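You operate a simulated robot arm through the tools that you are given. There is no shell and no other tool. Be economical: measure what you need, move in short steps, check, and stop when the job is done.

You run a simulated robot arm. Do the job below in one go: nothing can be reset, and whatever is moved stays where it is left.

Task
Put two of the green cells from the top of the sideboard on top of the papers there.

Only the result counts: the job must be done as asked and must still hold three seconds after the hand-in. Knocking over, shifting, dropping, spilling or breaking anything else fails it.

Robot
A 6-joint arm with a two-finger parallel gripper, fixed in place. Base frame: the origin is at the foot of the arm, x ahead of it, y to its left, z up; the work surface is at about z = 0. Readings come in m, rad, newtons and seconds.
With the tool pointing down near the work surface it reaches from about 0.18 to 0.46 m from the base axis. Its first joint turns from -1.222 to 1.222 rad. Payload 1.9 kg.
The tool frame sits at the grasp point between the pads (the TCP): z along the fingers, y along the line on which they close. The tips reach 0.023 m beyond it. The gripper opens to 0.094 m. The fingers are 0.038 m wide and 0.01 m thick; the gripper's body (0.054 by 0.096 m) begins 0.039 m behind the TCP.
Orientation is that of the tool frame in the base frame, as a unit quaternion [w, x, y, z]. With the fingers straight down and closing along the base's y, the tool's x points along the base's -x, its y along +y and its z along -z.

Tools
- The arm moves only by the tool arm_command. Its argument "series" is a list that holds one entry, the list of rows, each a list of 7 numbers: the shift along the tool's x, y, z in m, then the turn, a rotation vector about the tool's x, y, z in rad, then the gripper command, from -1 (fully open) to 1 (shut), values between in proportion. In form: [[[tx, ty, tz, rx, ry, rz, jaw], ...]]. A call has 1 to 20 rows; each row is the pose to reach, as a shift and turn from the pose commanded when the call began, along the tool's axes at that moment. A row lasts 0.2 s, in which the tool goes at most 0.05 m and 0.15 rad; a call with a longer step from one row to the next is refused whole, and so is a gripper value outside its range. A pose out of reach is approached as far as the arm can. The call stops where the force on the tool passes 40 N (or 10 N more than at its start, if that is more) or the arm is blocked; 0.2 s more then pass. Each finger travels about 0.108 m/s and halts on what it meets, pressing with about 30 N; the grip force reading is that of the motor and also rises with nothing between the fingers. The clock runs only during rows and for 0.2 s after the last one: add rows that repeat a pose to give the fingers time. It gives the time, the measured TCP pose, the force on the tool (base axes), the opening and the grip force at its end, in the units of the frame above (readings bear some noise), and new pictures: "views" is both (left out), scene, wrist or none.
- Cameras (640 x 400 px; columns grow to the right, rows downward): "scene" is fixed at [0.0448, 0.3016, 0.4283]; the picture's right is [-0.86, -0.51, 0.00], its down [-0.26, 0.45, -0.85] and it looks along [0.43, -0.74, -0.52] (base axes); focal length 298 px, centre (320, 200). "wrist" rides on the gripper at [-0.039, 0, -0.044] in the tool frame; the picture's right is [0.00, -1.00, 0.00], its down [0.97, 0.00, -0.24] and it looks along [0.24, 0.00, 0.97] (tool axes); focal length 218 px, centre (320, 200).
- point_at(camera, pixels): for up to 12 pixels [column, row] of the newest picture of that camera ("zoom" is the newest enlarged one), the place [x, y, z] in the base frame of the surface seen there, good to about 0.003 m. It takes no simulated time.
- inspect(camera, box): a new picture of the part [left, top, right, bottom] of that camera's present view, enlarged. It takes no simulated time.
- sign_off(): hands the job in; it is judged then, once.

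Keep the steps short. Do not move on a guess: measure, check each grasp and each placing, and mend mistakes. In all there are 60 turns and 120 pictures (those below and enlarged ones count). Leave the gripper open and the arm clear of the work at the hand-in unless told otherwise, and finish with a single line.

The tools are called as a command line: name --argument value ..., lists and objects as JSON in quotes. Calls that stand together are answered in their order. arm_command: Moves the arm, as the interface text tells. Its arguments: {"type":"object","properties":{"series":{"type":"array"},"views":{"type":"string","enum":["both","scene","wrist","none"]}},"required":["series"]} The other tools are called the same way: point_at (camera, pixels) gives the place of the surface under pixels of a picture; inspect (camera, box) takes an enlarged picture of a part of a camera's view; sign_off () hands the job in.

At the start:

```text
time_s: 0.0
ee_pos: [0.351, -0.1135, 0.2789]
orientation: [0.0, 0.001, 1.0, 0.0]
wrist_force: [0.4, -0.4, 0.6]
opening: 0.0941
finger_force: 0.1
```

scene: 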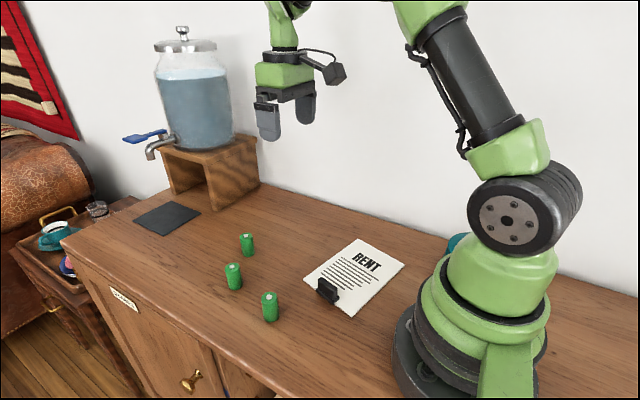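
wrist: 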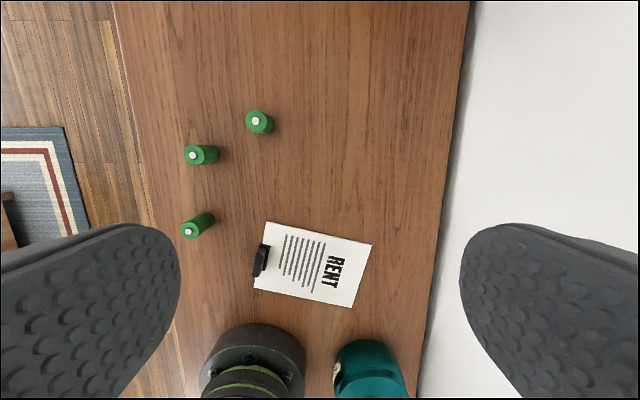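

I see three green cells standing (scene pixels ~(247,244), (233,276), (270,306)) and a sheet of papers with a black clip at (355,275). I'll enlarge and measure them.

inspect --camera "scene" --box '[200, 210, 420, 347]'

point_at --camera "scene" --pixels '[[246, 236], [233, 267], [269, 297], [355, 241], [403, 264], [352, 315], [305, 278], [328, 284], [365, 280], [345, 275], [270, 330]]'

point_at --camera "wrist" --pixels '[[255, 121], [192, 155], [187, 231], [267, 223], [371, 244], [353, 306], [255, 287], [260, 260], [320, 265], [340, 245]]'

```text
2.91 times, centred on (310, 278) of scene
```

zoom: 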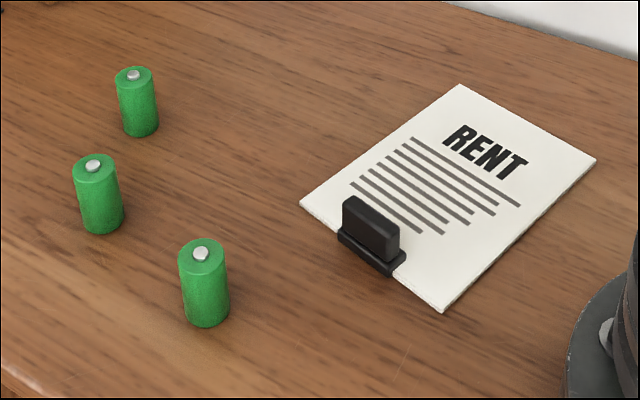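

```text
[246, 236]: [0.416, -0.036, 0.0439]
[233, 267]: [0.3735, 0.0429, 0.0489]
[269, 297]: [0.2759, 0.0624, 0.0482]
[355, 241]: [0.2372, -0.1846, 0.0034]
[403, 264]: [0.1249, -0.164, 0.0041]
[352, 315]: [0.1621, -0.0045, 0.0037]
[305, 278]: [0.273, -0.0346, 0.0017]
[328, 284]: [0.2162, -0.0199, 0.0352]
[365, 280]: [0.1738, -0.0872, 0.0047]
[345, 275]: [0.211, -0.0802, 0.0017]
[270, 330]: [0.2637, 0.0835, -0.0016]
```

```text
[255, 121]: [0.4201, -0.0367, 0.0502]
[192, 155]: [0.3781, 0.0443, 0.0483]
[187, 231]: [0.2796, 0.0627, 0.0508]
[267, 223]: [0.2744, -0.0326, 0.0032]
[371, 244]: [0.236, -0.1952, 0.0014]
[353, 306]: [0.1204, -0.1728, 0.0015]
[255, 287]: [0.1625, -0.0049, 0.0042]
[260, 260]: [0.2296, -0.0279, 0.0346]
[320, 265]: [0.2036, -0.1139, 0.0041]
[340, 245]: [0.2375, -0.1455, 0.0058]
```

Cells: A (0.418,-0.036), B (0.376,0.044), C (0.278,0.063), tops ~0.049. The paper's top is ~0.003, with the clip near (0.22,-0.02). I'll move above C at z≈0.13 first.

arm_command --series '[[[0.012, 0.03, 0.025, 0, 0, 0, -0.8], [0.024, 0.06, 0.05, 0, 0, 0, -0.6], [0.036, 0.09, 0.075, 0, 0, 0, -0.4], [0.048, 0.12, 0.1, 0, 0, 0, -0.4], [0.06, 0.15, 0.125, 0, 0, 0, -0.4], [0.073, 0.1765, 0.149, 0, 0, 0, -0.4], [0.073, 0.1765, 0.149, 0, 0, 0, -0.4]]]'

point_at --camera "wrist" --pixels '[[320, 200]]'

```text
time_s: 1.6
ee_pos: [0.28, 0.063, 0.13]
orientation: [0.0, 0.001, 1.0, 0.0]
wrist_force: [-0.1, 0.3, 0.2]
opening: 0.0658
finger_force: 0.1
```

scene: 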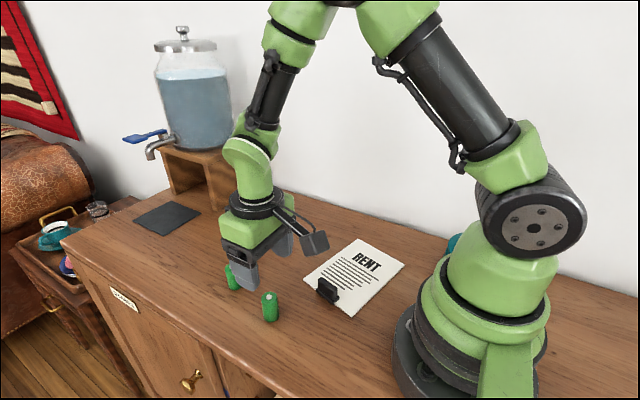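
wrist: 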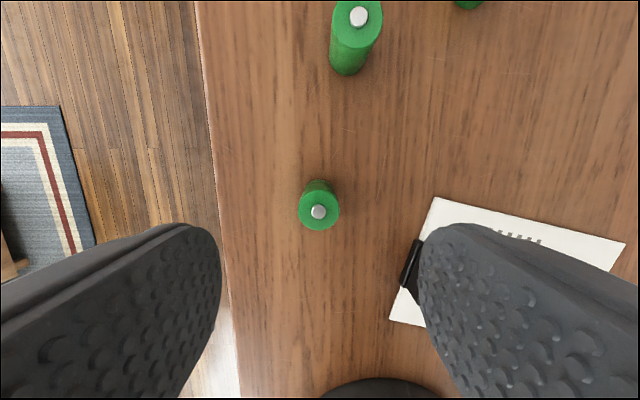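

```text
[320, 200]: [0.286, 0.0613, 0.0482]
```

Cell C is centred at about (318,211) between the fingers. I'll measure its top precisely.

point_at --camera "wrist" --pixels '[[318, 211], [301, 211], [336, 211], [318, 226], [318, 197]]'

```text
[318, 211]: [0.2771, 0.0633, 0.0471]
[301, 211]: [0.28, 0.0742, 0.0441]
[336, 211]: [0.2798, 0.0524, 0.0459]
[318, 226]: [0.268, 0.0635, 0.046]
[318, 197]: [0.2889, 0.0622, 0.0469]
```

Centre ≈ (0.2785,0.0633), diameter ≈ 0.024. I'll go straight down to z≈0.031 and close.

arm_command --series '[[[0.0015, 0, 0.03, 0, 0, 0, -0.4], [0.0015, 0, 0.06, 0, 0, 0, -0.4], [0.0015, 0, 0.085, 0, 0, 0, -0.4], [0.0015, 0, 0.099, 0, 0, 0, -0.4], [0.0015, 0, 0.099, 0, 0, 0, -0.4], [0.0015, 0, 0.099, 0, 0, 0, 0.2], [0.0015, 0, 0.099, 0, 0, 0, 1], [0.0015, 0, 0.099, 0, 0, 0, 1], [0.0015, 0, 0.099, 0, 0, 0, 1]]]'

```text
time_s: 3.6
ee_pos: [0.2768, 0.064, 0.0314]
orientation: [0.0, 0.002, 1.0, 0.0]
wrist_force: [0.3, -0.2, -0.7]
opening: 0.0243
finger_force: 30.3
```

scene: 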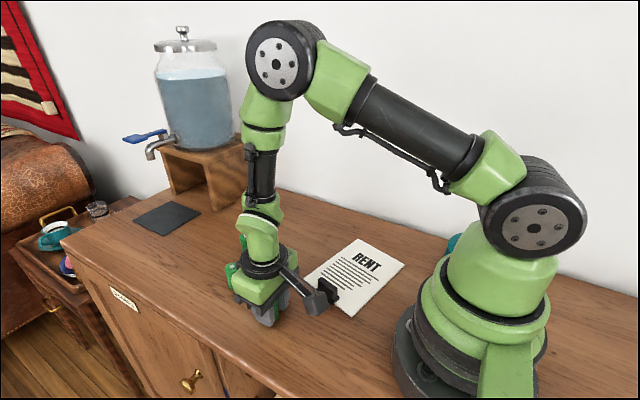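
wrist: 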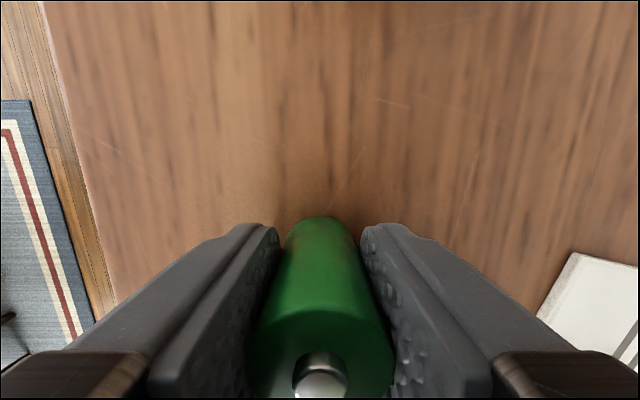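

Opening 0.0243 at 30 N: C is held. A bracket sticks out of the gripper (scene (318,302)); I'll measure it to know its clearance.

point_at --camera "scene" --pixels '[[318, 302], [332, 290], [308, 300], [318, 312], [295, 275], [285, 268]]'

inspect --camera "scene" --box '[210, 230, 370, 330]'

```text
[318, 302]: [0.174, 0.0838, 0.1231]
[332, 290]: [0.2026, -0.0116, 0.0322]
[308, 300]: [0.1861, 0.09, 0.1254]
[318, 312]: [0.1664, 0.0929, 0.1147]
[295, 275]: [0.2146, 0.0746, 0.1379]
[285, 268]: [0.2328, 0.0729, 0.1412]
```

```text
4.00 times, centred on (290, 280) of scene
```

zoom: 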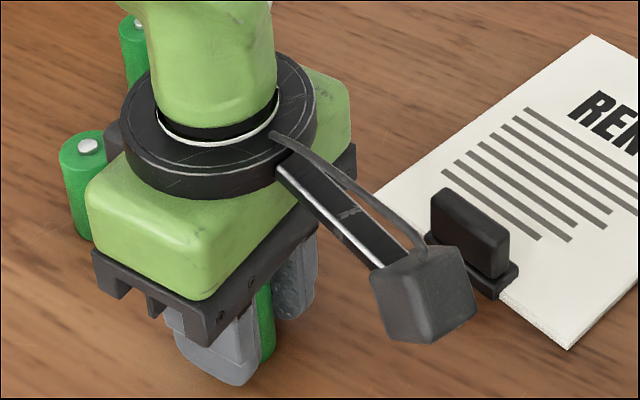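

The bracket's box trails about 0.1 m toward the base at z≥~0.09. I need to know the teal object's place beside the base before choosing the placing spots.

point_at --camera "scene" --pixels '[[455, 238], [452, 244], [459, 234], [450, 252]]'

inspect --camera "scene" --box '[400, 200, 500, 262]'

```text
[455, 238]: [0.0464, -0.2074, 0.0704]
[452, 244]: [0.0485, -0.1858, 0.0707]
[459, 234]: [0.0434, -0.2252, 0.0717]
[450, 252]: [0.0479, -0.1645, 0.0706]
```

```text
6.40 times, centred on (450, 231) of scene
```

zoom: 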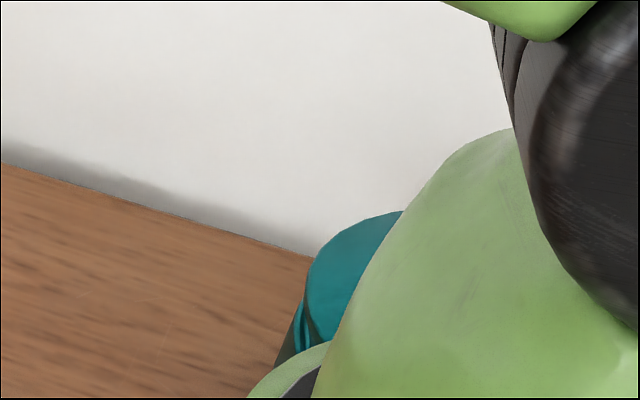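

Teal top is z≈0.07 ending near x≈0.07, so spots with x≥0.21 are safe. I'll lift C and carry it above (0.212,-0.150) on the paper.

arm_command --series '[[[0, 0, -0.03, 0, 0, 0, 1], [0, 0, -0.065, 0, 0, 0, 1], [0, 0, -0.1, 0, 0, 0, 1], [0.01, -0.03, -0.1, 0, 0, 0, 1], [0.02, -0.065, -0.1, 0, 0, 0, 1], [0.03, -0.1, -0.1, 0, 0, 0, 1], [0.04, -0.135, -0.1, 0, 0, 0, 1], [0.05, -0.17, -0.1, 0, 0, 0, 1], [0.06, -0.2, -0.1, 0, 0, 0, 1], [0.0645, -0.213, -0.1, 0, 0, 0, 1], [0.0645, -0.213, -0.1, 0, 0, 0, 1]]]'

```text
time_s: 6.0
ee_pos: [0.2134, -0.1496, 0.1292]
orientation: [-0.001, 0.001, 1.0, 0.0]
wrist_force: [-1.2, -0.5, 0.4]
opening: 0.0
finger_force: 29.5
```

scene: 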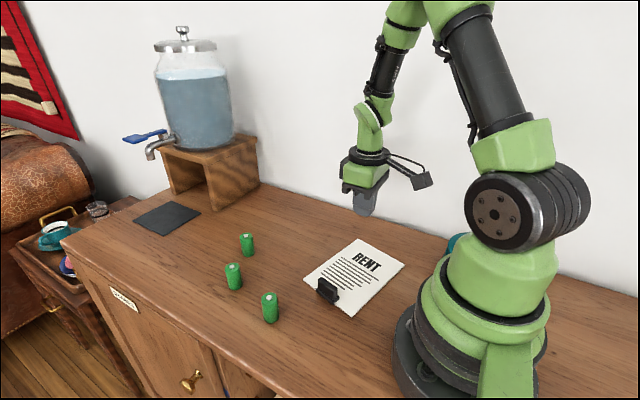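
wrist: 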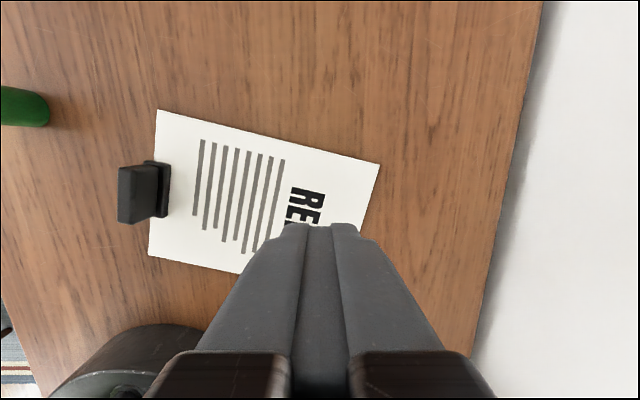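

The opening reads 0.0: the cell slipped out and C still appears to stand at (270,307). I'll check its place and state before retrying.

inspect --camera "scene" --box '[200, 210, 420, 347]'

point_at --camera "scene" --pixels '[[246, 236], [233, 267], [269, 297], [270, 310]]'

```text
2.91 times, centred on (310, 278) of scene
```

zoom: 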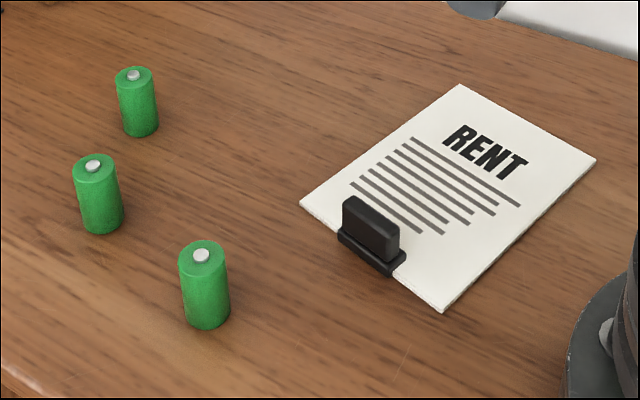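

```text
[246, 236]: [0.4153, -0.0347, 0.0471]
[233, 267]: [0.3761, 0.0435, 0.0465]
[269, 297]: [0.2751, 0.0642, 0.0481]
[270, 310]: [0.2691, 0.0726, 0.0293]
```

C is in place, upright (shifted ≤2 mm). I'll go back to it, grasp a bit lower and better centred, then lift slowly while reading the force.

arm_command --series '[[[-0.01, 0.035, 0, 0, 0, 0, 0.6], [-0.02, 0.075, 0, 0, 0, 0, 0.2], [-0.035, 0.115, 0, 0, 0, 0, -0.2], [-0.045, 0.155, 0, 0, 0, 0, -0.4], [-0.055, 0.185, 0, 0, 0, 0, -0.4], [-0.066, 0.2135, 0, 0, 0, 0, -0.4], [-0.066, 0.2135, 0, 0, 0, 0, -0.4]]]'

point_at --camera "wrist" --pixels '[[318, 211], [303, 211], [334, 211], [318, 226], [318, 199]]'

```text
time_s: 7.6
ee_pos: [0.2789, 0.0632, 0.1287]
orientation: [0.0, 0.001, 1.0, 0.0]
wrist_force: [0.3, -0.3, -1.5]
opening: 0.0657
finger_force: 0.1
```

scene: 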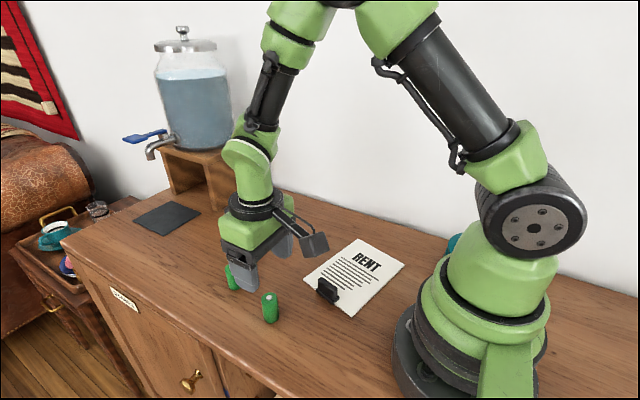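
wrist: 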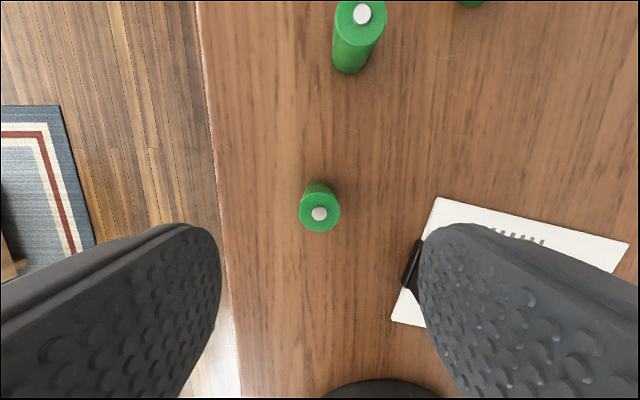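

```text
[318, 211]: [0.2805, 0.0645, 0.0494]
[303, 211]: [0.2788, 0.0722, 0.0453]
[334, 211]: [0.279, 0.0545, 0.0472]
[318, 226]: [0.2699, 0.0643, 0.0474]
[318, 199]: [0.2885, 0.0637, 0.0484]
```

Centre ≈ (0.279,0.0635), directly under the TCP. Going down to z≈0.028, close, hold, then lift slowly by only 6 mm.

arm_command --series '[[[-0.001, 0, 0.03, 0, 0, 0, -0.4], [-0.001, 0, 0.06, 0, 0, 0, -0.4], [-0.001, 0, 0.085, 0, 0, 0, -0.4], [-0.001, 0, 0.103, 0, 0, 0, -0.4], [-0.001, 0, 0.103, 0, 0, 0, -0.4], [-0.001, 0, 0.103, 0, 0, 0, 0.2], [-0.001, 0, 0.103, 0, 0, 0, 1], [-0.001, 0, 0.103, 0, 0, 0, 1], [-0.001, 0, 0.103, 0, 0, 0, 1], [-0.001, 0, 0.103, 0, 0, 0, 1], [-0.001, 0, 0.101, 0, 0, 0, 1], [-0.001, 0, 0.099, 0, 0, 0, 1], [-0.001, 0, 0.097, 0, 0, 0, 1]]]'

```text
time_s: 10.4
ee_pos: [0.2807, 0.0642, 0.0325]
orientation: [0.0, 0.001, 1.0, 0.0]
wrist_force: [0.5, 0.0, -0.5]
opening: 0.0243
finger_force: 30.0
```

scene: 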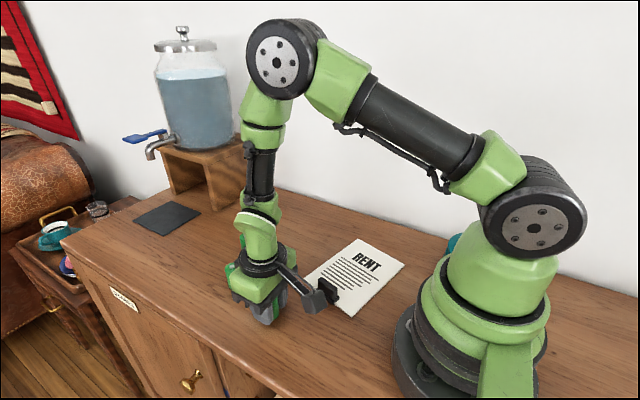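
wrist: 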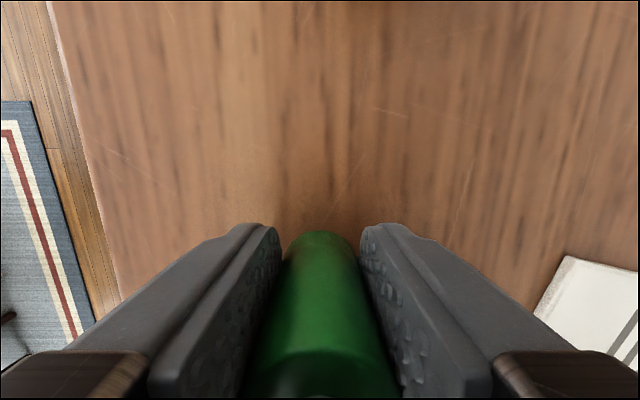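

Force is ~0 with the cell still between the pads at 0.0243. I'll raise slowly another 20 mm and check whether the cell rises.

arm_command --series '[[[0, 0, -0.003, 0, 0, 0, 1], [0, 0, -0.006, 0, 0, 0, 1], [0, 0, -0.009, 0, 0, 0, 1], [0, 0, -0.012, 0, 0, 0, 1], [0, 0, -0.016, 0, 0, 0, 1], [0, 0, -0.02, 0, 0, 0, 1]]]'

inspect --camera "scene" --box '[200, 250, 328, 330]'

```text
time_s: 11.8
ee_pos: [0.2808, 0.0635, 0.0532]
orientation: [0.0, 0.0, 1.0, -0.001]
wrist_force: [0.4, -0.6, -0.2]
opening: 0.0244
finger_force: 30.0
```

scene: 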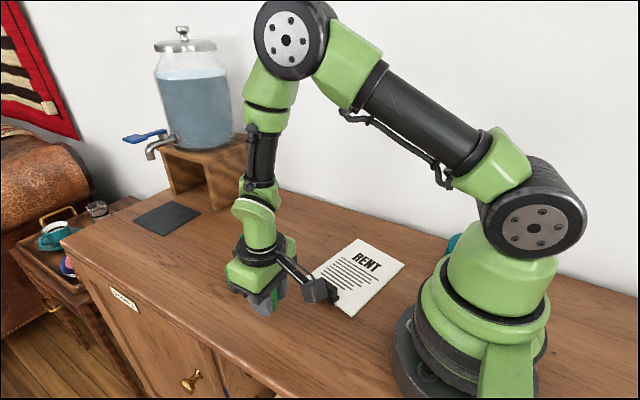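
wrist: 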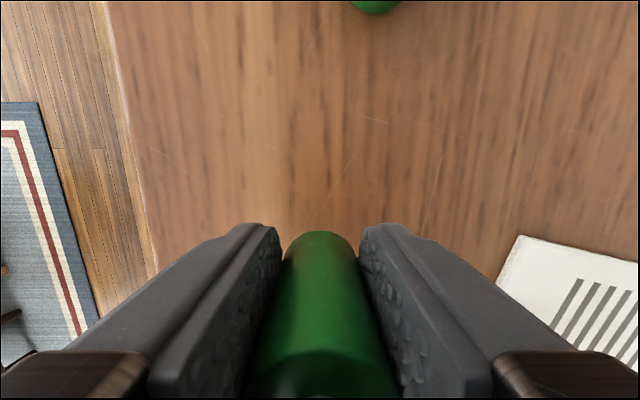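

```text
5.00 times, centred on (264, 290) of scene
```

zoom: 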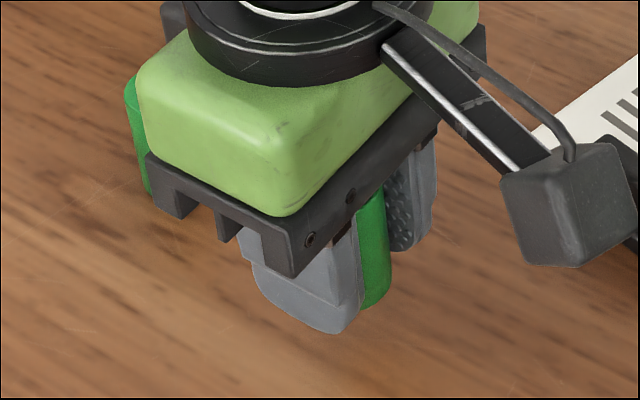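

The cell has risen with the fingers (unchanged in the wrist view). I'll continue gently to z≈0.10 and partway across, then check.

arm_command --series '[[[0, 0, -0.004, 0, 0, 0, 1], [0, 0, -0.01, 0, 0, 0, 1], [0, 0, -0.017, 0, 0, 0, 1], [0, 0, -0.024, 0, 0, 0, 1], [0, 0, -0.031, 0, 0, 0, 1], [0, 0, -0.038, 0, 0, 0, 1], [0, 0, -0.044, 0, 0, 0, 1], [0, 0, -0.046, 0, 0, 0, 1], [0.001, -0.004, -0.046, 0, 0, 0, 1], [0.004, -0.012, -0.046, 0, 0, 0, 1], [0.008, -0.024, -0.046, 0, 0, 0, 1], [0.012, -0.038, -0.046, 0, 0, 0, 1], [0.016, -0.052, -0.046, 0, 0, 0, 1], [0.02, -0.064, -0.046, 0, 0, 0, 1], [0.022, -0.072, -0.046, 0, 0, 0, 1], [0.023, -0.076, -0.046, 0, 0, 0, 1]]]'

```text
time_s: 15.2
ee_pos: [0.2567, -0.0114, 0.0984]
orientation: [0.001, 0.001, 1.0, 0.0]
wrist_force: [-0.3, 0.0, -0.7]
opening: 0.024
finger_force: 30.0
```

scene: 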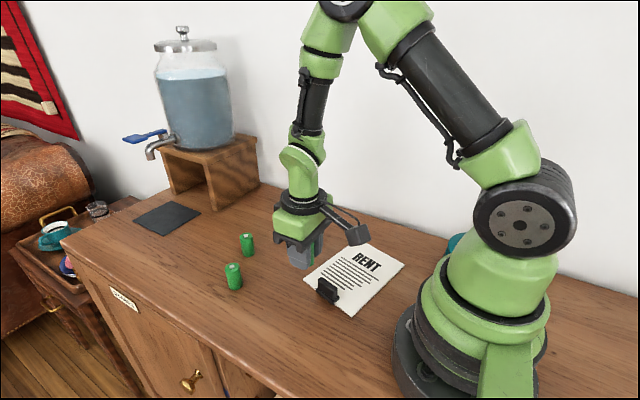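
wrist: 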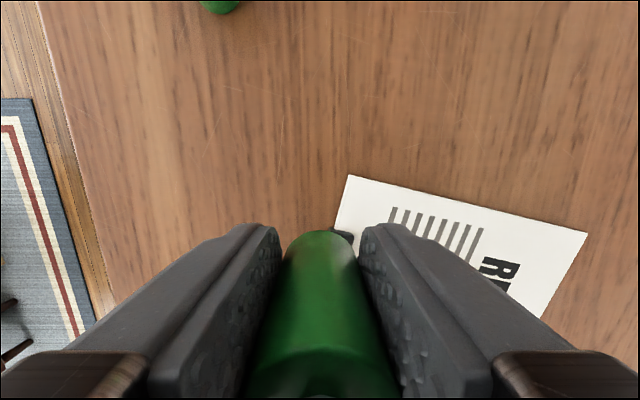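

Still held (0.024). Continue gently to (0.212,-0.150) and down to z≈0.040.

arm_command --series '[[[0.001, -0.004, 0, 0, 0, 0, 1], [0.004, -0.012, 0, 0, 0, 0, 1], [0.008, -0.025, 0, 0, 0, 0, 1], [0.013, -0.04, 0, 0, 0, 0, 1], [0.018, -0.056, 0, 0, 0, 0, 1], [0.023, -0.072, 0, 0, 0, 0, 1], [0.028, -0.088, 0, 0, 0, 0, 1], [0.033, -0.104, 0, 0, 0, 0, 1], [0.038, -0.12, 0, 0, 0, 0, 1], [0.042, -0.131, 0, 0, 0, 0, 1], [0.044, -0.137, 0, 0, 0, 0, 1], [0.044, -0.1375, 0.004, 0, 0, 0, 1], [0.044, -0.1375, 0.012, 0, 0, 0, 1], [0.044, -0.1375, 0.022, 0, 0, 0, 1], [0.044, -0.1375, 0.032, 0, 0, 0, 1], [0.044, -0.1375, 0.042, 0, 0, 0, 1], [0.044, -0.1375, 0.051, 0, 0, 0, 1], [0.044, -0.1375, 0.057, 0, 0, 0, 1], [0.044, -0.1375, 0.06, 0, 0, 0, 1]]]'

inspect --camera "scene" --box '[280, 200, 440, 300]'

```text
time_s: 19.2
ee_pos: [0.2126, -0.1498, 0.038]
orientation: [0.0, 0.0, 1.0, 0.0]
wrist_force: [0.0, -1.2, -0.7]
opening: 0.0242
finger_force: 29.8
```

scene: 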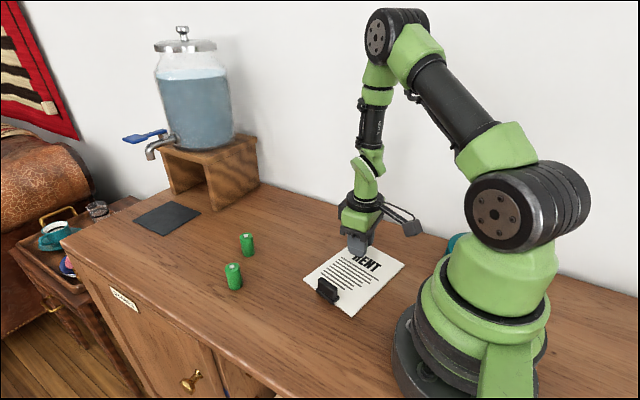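
wrist: 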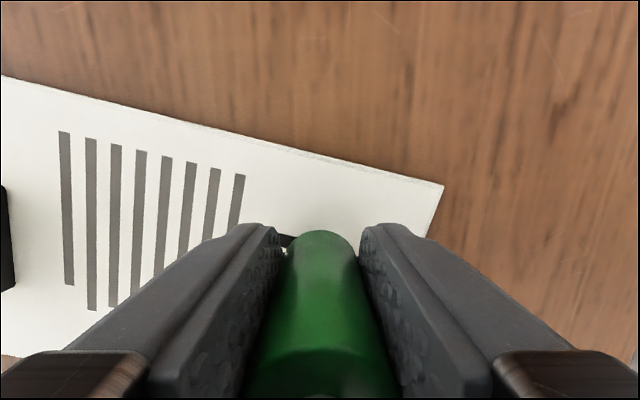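

```text
4.00 times, centred on (360, 250) of scene
```

zoom: 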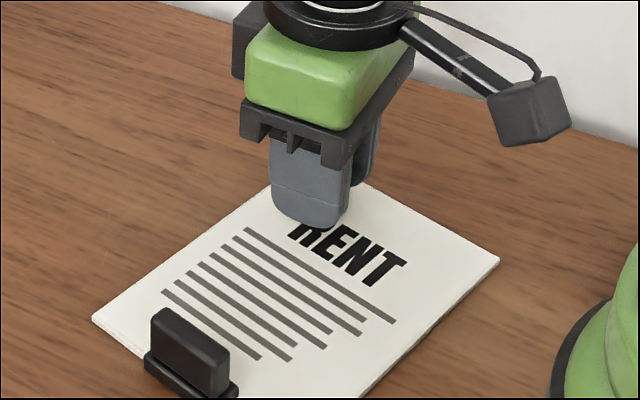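

C hangs a few mm above the paper near "RENT". Lower in 1.5 mm steps to z≈0.031 and read the force.

arm_command --series '[[[0, 0, 0.0015, 0, 0, 0, 1], [0, 0, 0.003, 0, 0, 0, 1], [0, 0, 0.0045, 0, 0, 0, 1], [0, 0, 0.006, 0, 0, 0, 1], [0, 0, 0.0075, 0, 0, 0, 1], [0, 0, 0.0085, 0, 0, 0, 1]]]' --views "wrist"

```text
time_s: 20.6
ee_pos: [0.2132, -0.1492, 0.0313]
orientation: [0.0, 0.002, 1.0, 0.0]
wrist_force: [-2.8, -0.1, 8.9]
opening: 0.0241
finger_force: 30.5
```

wrist: 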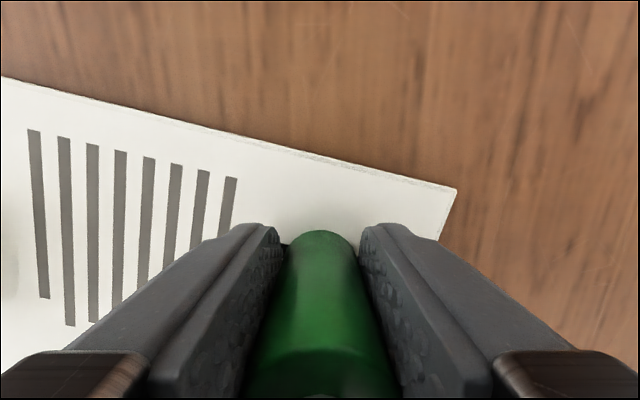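

Contact: 8.9 N upward. I'll ease off 0.5 mm, open gently, and rise straight up.

arm_command --series '[[[0, 0, -0.0006, 0, 0, 0, 1], [0, 0, -0.0006, 0, 0, 0, 0.45], [0, 0, -0.0006, 0, 0, 0, 0.2], [0, 0, -0.0006, 0, 0, 0, 0.0], [0, 0, -0.0006, 0, 0, 0, -0.1], [0, 0, -0.01, 0, 0, 0, -0.1], [0, 0, -0.025, 0, 0, 0, -0.1], [0, 0, -0.045, 0, 0, 0, -0.1], [0, 0, -0.07, 0, 0, 0, -0.1], [0, 0, -0.1, 0, 0, 0, -0.1]]]'

inspect --camera "scene" --box '[280, 200, 440, 300]'

```text
time_s: 22.8
ee_pos: [0.2125, -0.1496, 0.1308]
orientation: [0.001, 0.0, 1.0, 0.0]
wrist_force: [0.1, -0.5, -0.1]
opening: 0.0518
finger_force: 0.1
```

scene: 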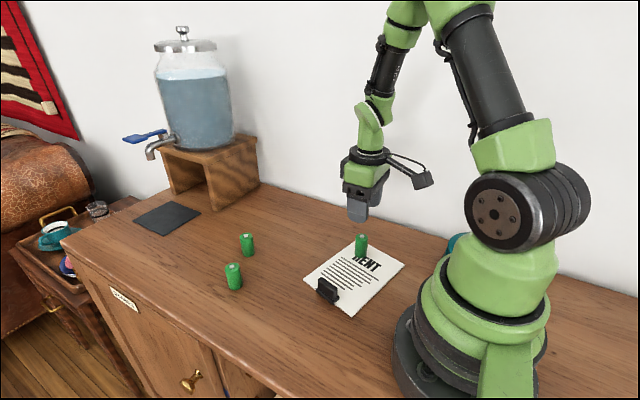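
wrist: 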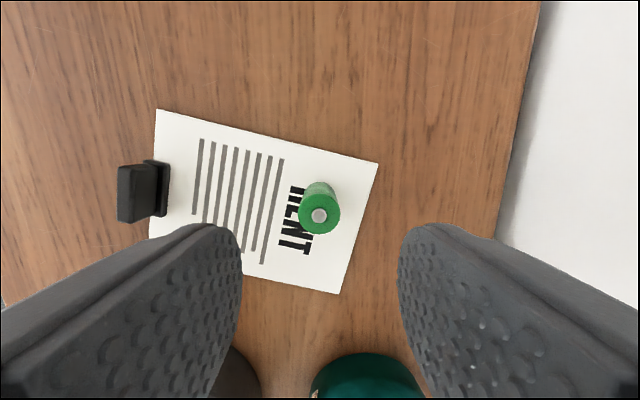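

```text
4.00 times, centred on (360, 250) of scene
```

zoom: 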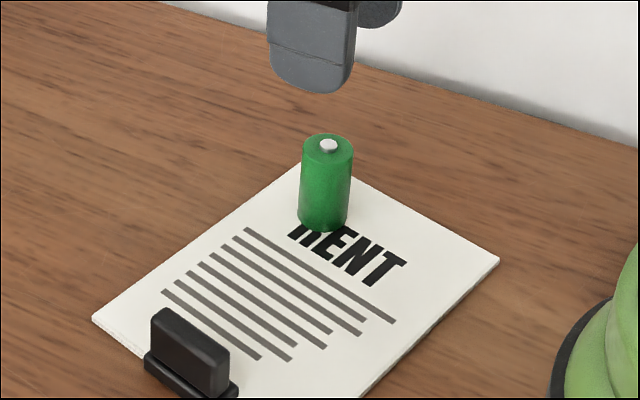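

C stands on the paper, upright. Now to cell B: move above (0.377,0.044) at z≈0.13.

arm_command --series '[[[-0.015, 0.018, 0, 0, 0, 0, -0.2], [-0.04, 0.047, 0, 0, 0, 0, -0.3], [-0.065, 0.076, 0, 0, 0, 0, -0.4], [-0.09, 0.105, 0, 0, 0, 0, -0.4], [-0.115, 0.135, 0, 0, 0, 0, -0.4], [-0.14, 0.165, 0, 0, 0, 0, -0.4], [-0.158, 0.186, 0, 0, 0, 0, -0.4], [-0.165, 0.194, 0, 0, 0, 0, -0.4], [-0.165, 0.194, 0, 0, 0, 0, -0.4]]]' --views "wrist"

point_at --camera "wrist" --pixels '[[320, 213], [303, 212], [334, 212], [319, 226], [319, 200]]'

```text
time_s: 24.8
ee_pos: [0.3766, 0.0424, 0.1307]
orientation: [0.0, 0.001, 1.0, 0.0]
wrist_force: [-0.2, -1.0, -0.9]
opening: 0.0657
finger_force: 0.1
```

wrist: 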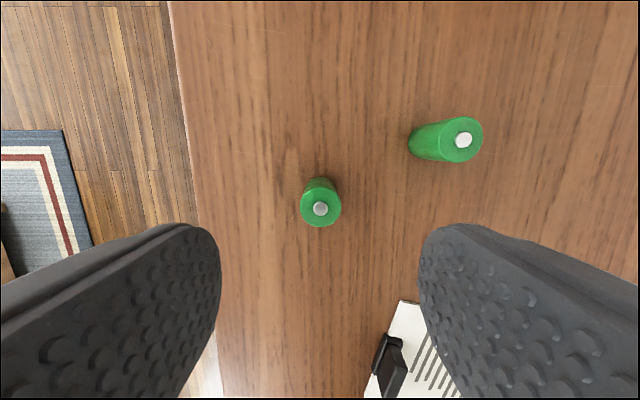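

```text
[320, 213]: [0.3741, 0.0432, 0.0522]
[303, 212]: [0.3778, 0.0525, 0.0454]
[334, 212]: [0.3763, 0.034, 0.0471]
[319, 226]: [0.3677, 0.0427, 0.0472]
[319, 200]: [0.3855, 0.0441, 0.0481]
```

B is centred at ≈ (0.378,0.0434). Descend with a 2 mm x shift, close, hold, and lift slowly by 2 cm.

arm_command --series '[[[-0.002, 0, 0.03, 0, 0, 0, -0.4], [-0.002, 0, 0.06, 0, 0, 0, -0.4], [-0.002, 0, 0.085, 0, 0, 0, -0.4], [-0.002, 0, 0.1035, 0, 0, 0, -0.4], [-0.002, 0, 0.1035, 0, 0, 0, -0.4], [-0.002, 0, 0.1035, 0, 0, 0, 0.2], [-0.002, 0, 0.1035, 0, 0, 0, 1], [-0.002, 0, 0.1035, 0, 0, 0, 1], [-0.002, 0, 0.1035, 0, 0, 0, 1], [-0.002, 0, 0.1035, 0, 0, 0, 1], [-0.002, 0, 0.1015, 0, 0, 0, 1], [-0.002, 0, 0.0985, 0, 0, 0, 1], [-0.002, 0, 0.0955, 0, 0, 0, 1], [-0.002, 0, 0.0925, 0, 0, 0, 1], [-0.002, 0, 0.0895, 0, 0, 0, 1], [-0.002, 0, 0.0865, 0, 0, 0, 1], [-0.002, 0, 0.0835, 0, 0, 0, 1]]]'

inspect --camera "scene" --box '[180, 230, 308, 310]'

```text
time_s: 28.4
ee_pos: [0.3804, 0.0437, 0.0464]
orientation: [0.0, 0.001, 1.0, 0.0]
wrist_force: [0.3, -0.3, -0.7]
opening: 0.0245
finger_force: 30.4
```

scene: 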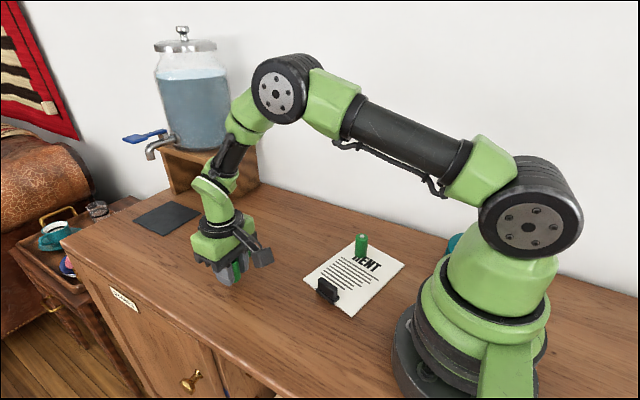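
wrist: 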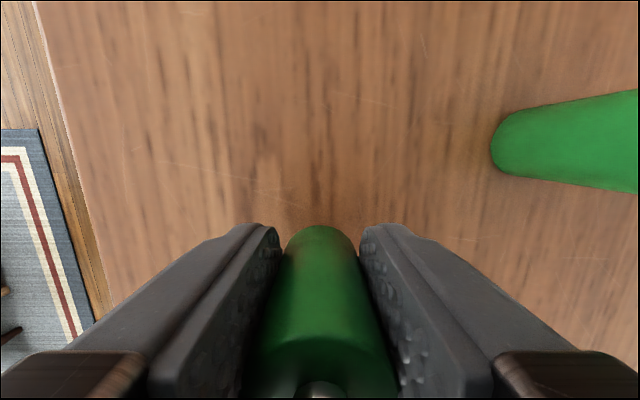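

```text
5.00 times, centred on (244, 270) of scene
```

zoom: 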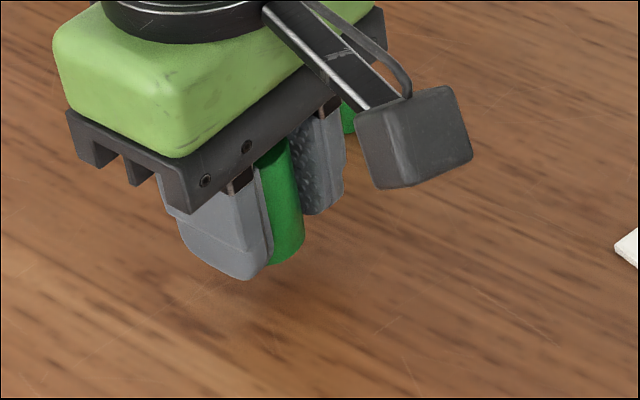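

B is held and off the table. Raise to z≈0.10 and move gently most of the way.

arm_command --series '[[[0, 0, -0.004, 0, 0, 0, 1], [0, 0, -0.01, 0, 0, 0, 1], [0, 0, -0.018, 0, 0, 0, 1], [0, 0, -0.026, 0, 0, 0, 1], [0, 0, -0.034, 0, 0, 0, 1], [0, 0, -0.042, 0, 0, 0, 1], [0, 0, -0.05, 0, 0, 0, 1], [0, 0, -0.055, 0, 0, 0, 1], [0.004, -0.004, -0.057, 0, 0, 0, 1], [0.012, -0.011, -0.057, 0, 0, 0, 1], [0.022, -0.02, -0.057, 0, 0, 0, 1], [0.033, -0.03, -0.057, 0, 0, 0, 1], [0.044, -0.04, -0.057, 0, 0, 0, 1], [0.055, -0.05, -0.057, 0, 0, 0, 1], [0.066, -0.06, -0.057, 0, 0, 0, 1], [0.076, -0.068, -0.057, 0, 0, 0, 1], [0.082, -0.073, -0.057, 0, 0, 0, 1], [0.084, -0.075, -0.057, 0, 0, 0, 1]]]' --views "wrist"

```text
time_s: 32.2
ee_pos: [0.2963, -0.0301, 0.1033]
orientation: [0.001, 0.001, 1.0, 0.0]
wrist_force: [0.6, -0.7, -0.7]
opening: 0.0246
finger_force: 30.4
```

wrist: 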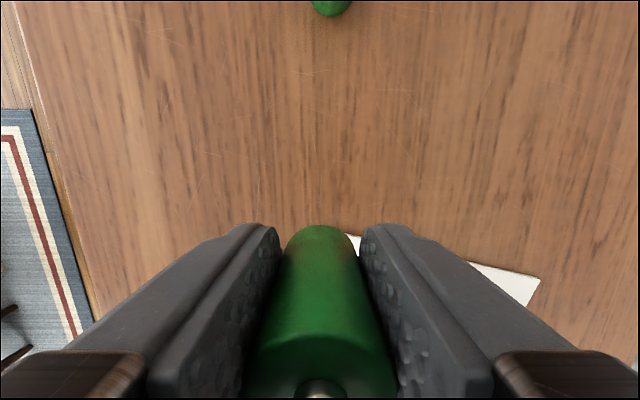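

Still held. Continue to (0.228,-0.090), then down to z≈0.041.

arm_command --series '[[[0.004, -0.004, 0, 0, 0, 0, 1], [0.012, -0.011, 0, 0, 0, 0, 1], [0.023, -0.02, 0, 0, 0, 0, 1], [0.034, -0.03, 0, 0, 0, 0, 1], [0.045, -0.04, 0, 0, 0, 0, 1], [0.056, -0.049, 0, 0, 0, 0, 1], [0.064, -0.056, 0, 0, 0, 0, 1], [0.067, -0.059, 0, 0, 0, 0, 1], [0.067, -0.059, 0.004, 0, 0, 0, 1], [0.067, -0.059, 0.012, 0, 0, 0, 1], [0.067, -0.059, 0.022, 0, 0, 0, 1], [0.067, -0.059, 0.032, 0, 0, 0, 1], [0.067, -0.059, 0.042, 0, 0, 0, 1], [0.067, -0.059, 0.052, 0, 0, 0, 1], [0.067, -0.059, 0.06, 0, 0, 0, 1], [0.067, -0.059, 0.064, 0, 0, 0, 1]]]'

inspect --camera "scene" --box '[280, 220, 420, 308]'

```text
time_s: 35.6
ee_pos: [0.2297, -0.0905, 0.0398]
orientation: [0.0, 0.001, 1.0, 0.0]
wrist_force: [0.1, -0.3, -0.1]
opening: 0.0243
finger_force: 29.8
```

scene: 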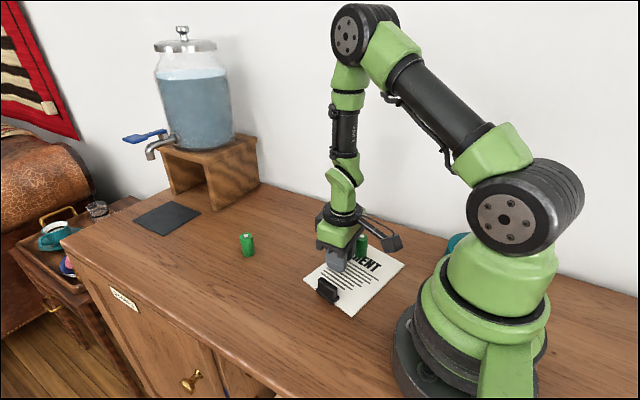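
wrist: 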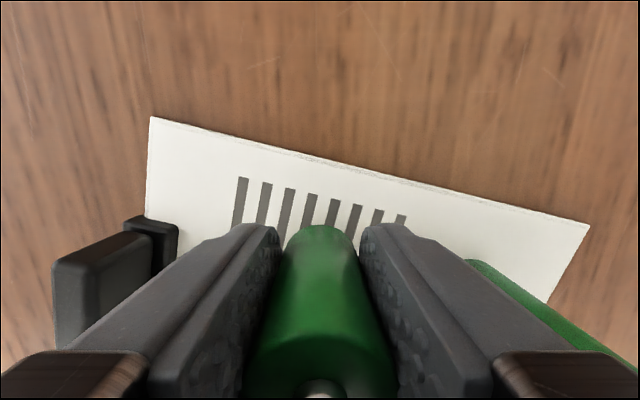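

```text
4.55 times, centred on (350, 264) of scene
```

zoom: 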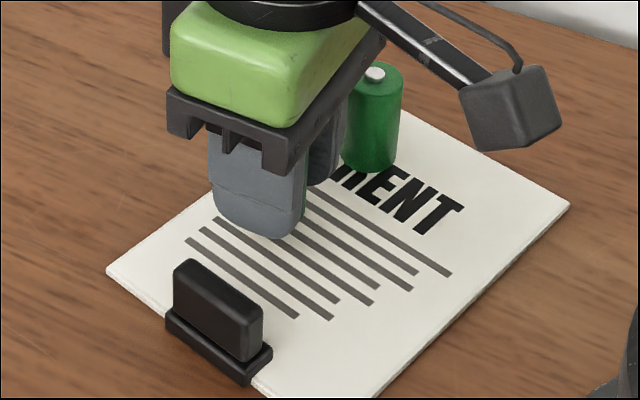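

B hangs over the paper, clear of C and of the clip. Lower in small steps to contact.

arm_command --series '[[[0, 0, 0.0015, 0, 0, 0, 1], [0, 0, 0.003, 0, 0, 0, 1], [0, 0, 0.0045, 0, 0, 0, 1], [0, 0, 0.006, 0, 0, 0, 1], [0, 0, 0.0075, 0, 0, 0, 1], [0, 0, 0.0085, 0, 0, 0, 1], [0, 0, 0.0093, 0, 0, 0, 1]]]' --views "wrist"

```text
time_s: 37.2
ee_pos: [0.2292, -0.089, 0.0308]
orientation: [0.002, 0.001, 1.0, -0.001]
wrist_force: [-2.7, 1.3, 28.8]
opening: 0.0246
finger_force: 30.2
```

wrist: 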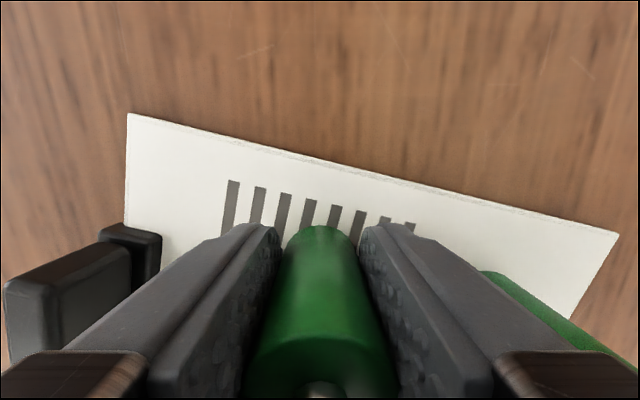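

28.8 N of contact, a bit firm. I'll back off 1.2 mm and read again before opening.

arm_command --series '[[[0, 0, -0.0006, 0, 0, 0, 1], [0, 0, -0.0012, 0, 0, 0, 1]]]' --views "none"

```text
time_s: 37.8
ee_pos: [0.2288, -0.0896, 0.0316]
orientation: [-0.001, 0.001, 1.0, 0.001]
wrist_force: [-0.7, -0.2, -0.5]
opening: 0.0242
finger_force: 29.5
```

Force ~0: the cell just rests on or within a fraction of a mm of the paper. Open gently and rise.

arm_command --series '[[[0, 0, 0.0003, 0, 0, 0, 1], [0, 0, 0.0003, 0, 0, 0, 0.45], [0, 0, 0.0003, 0, 0, 0, 0.25], [0, 0, 0.0003, 0, 0, 0, 0.08], [0, 0, 0.0003, 0, 0, 0, 0.05], [0, 0, -0.01, 0, 0, 0, 0.05], [0, 0, -0.025, 0, 0, 0, 0.05], [0, 0, -0.045, 0, 0, 0, 0.05], [0, 0, -0.07, 0, 0, 0, 0.05], [0, 0, -0.1, 0, 0, 0, -0.2], [0, 0, -0.13, 0, 0, 0, -0.6], [0, 0, -0.16, 0, 0, 0, -1], [0, 0, -0.18, 0, 0, 0, -1], [0, 0, -0.18, 0, 0, 0, -1]]]'

inspect --camera "scene" --box '[200, 210, 420, 347]'

```text
time_s: 40.8
ee_pos: [0.2299, -0.0894, 0.2123]
orientation: [0.0, 0.0, 1.0, 0.0]
wrist_force: [0.8, 1.0, 0.4]
opening: 0.0938
finger_force: 0.2
```

scene: 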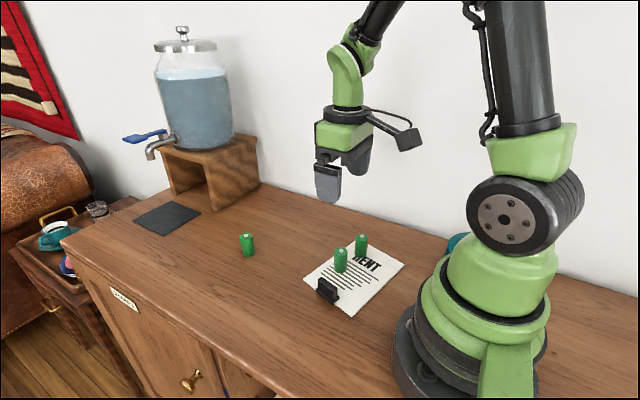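
wrist: 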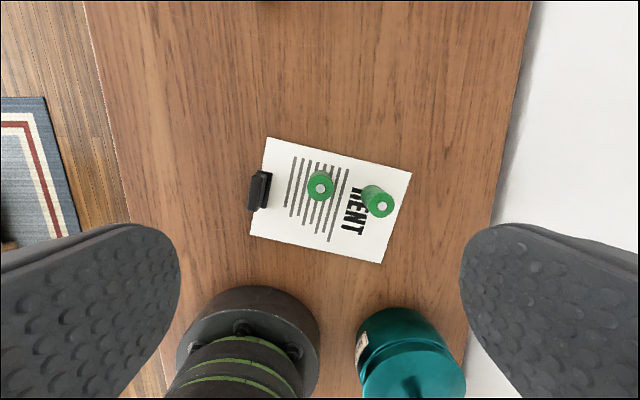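

```text
2.91 times, centred on (310, 278) of scene
```

zoom: 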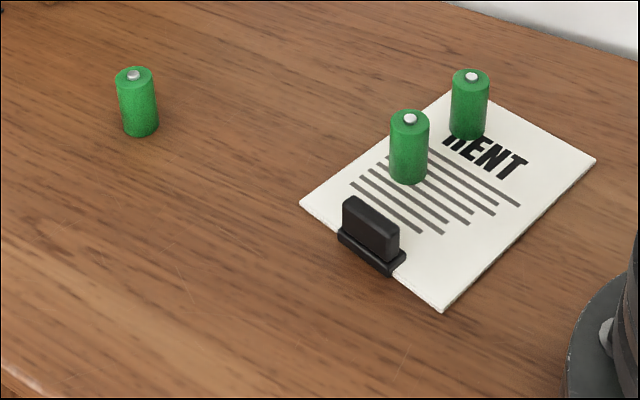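

Both cells stand upright on the papers. The paper, clip and third cell haven't moved, and the gripper is open and clear above, so I'm handing in.

sign_off

```text
The job is handed in.
```

Two green cells now stand upright on the papers; one slipped from the grip on the first try but stayed upright, and nothing else was moved.
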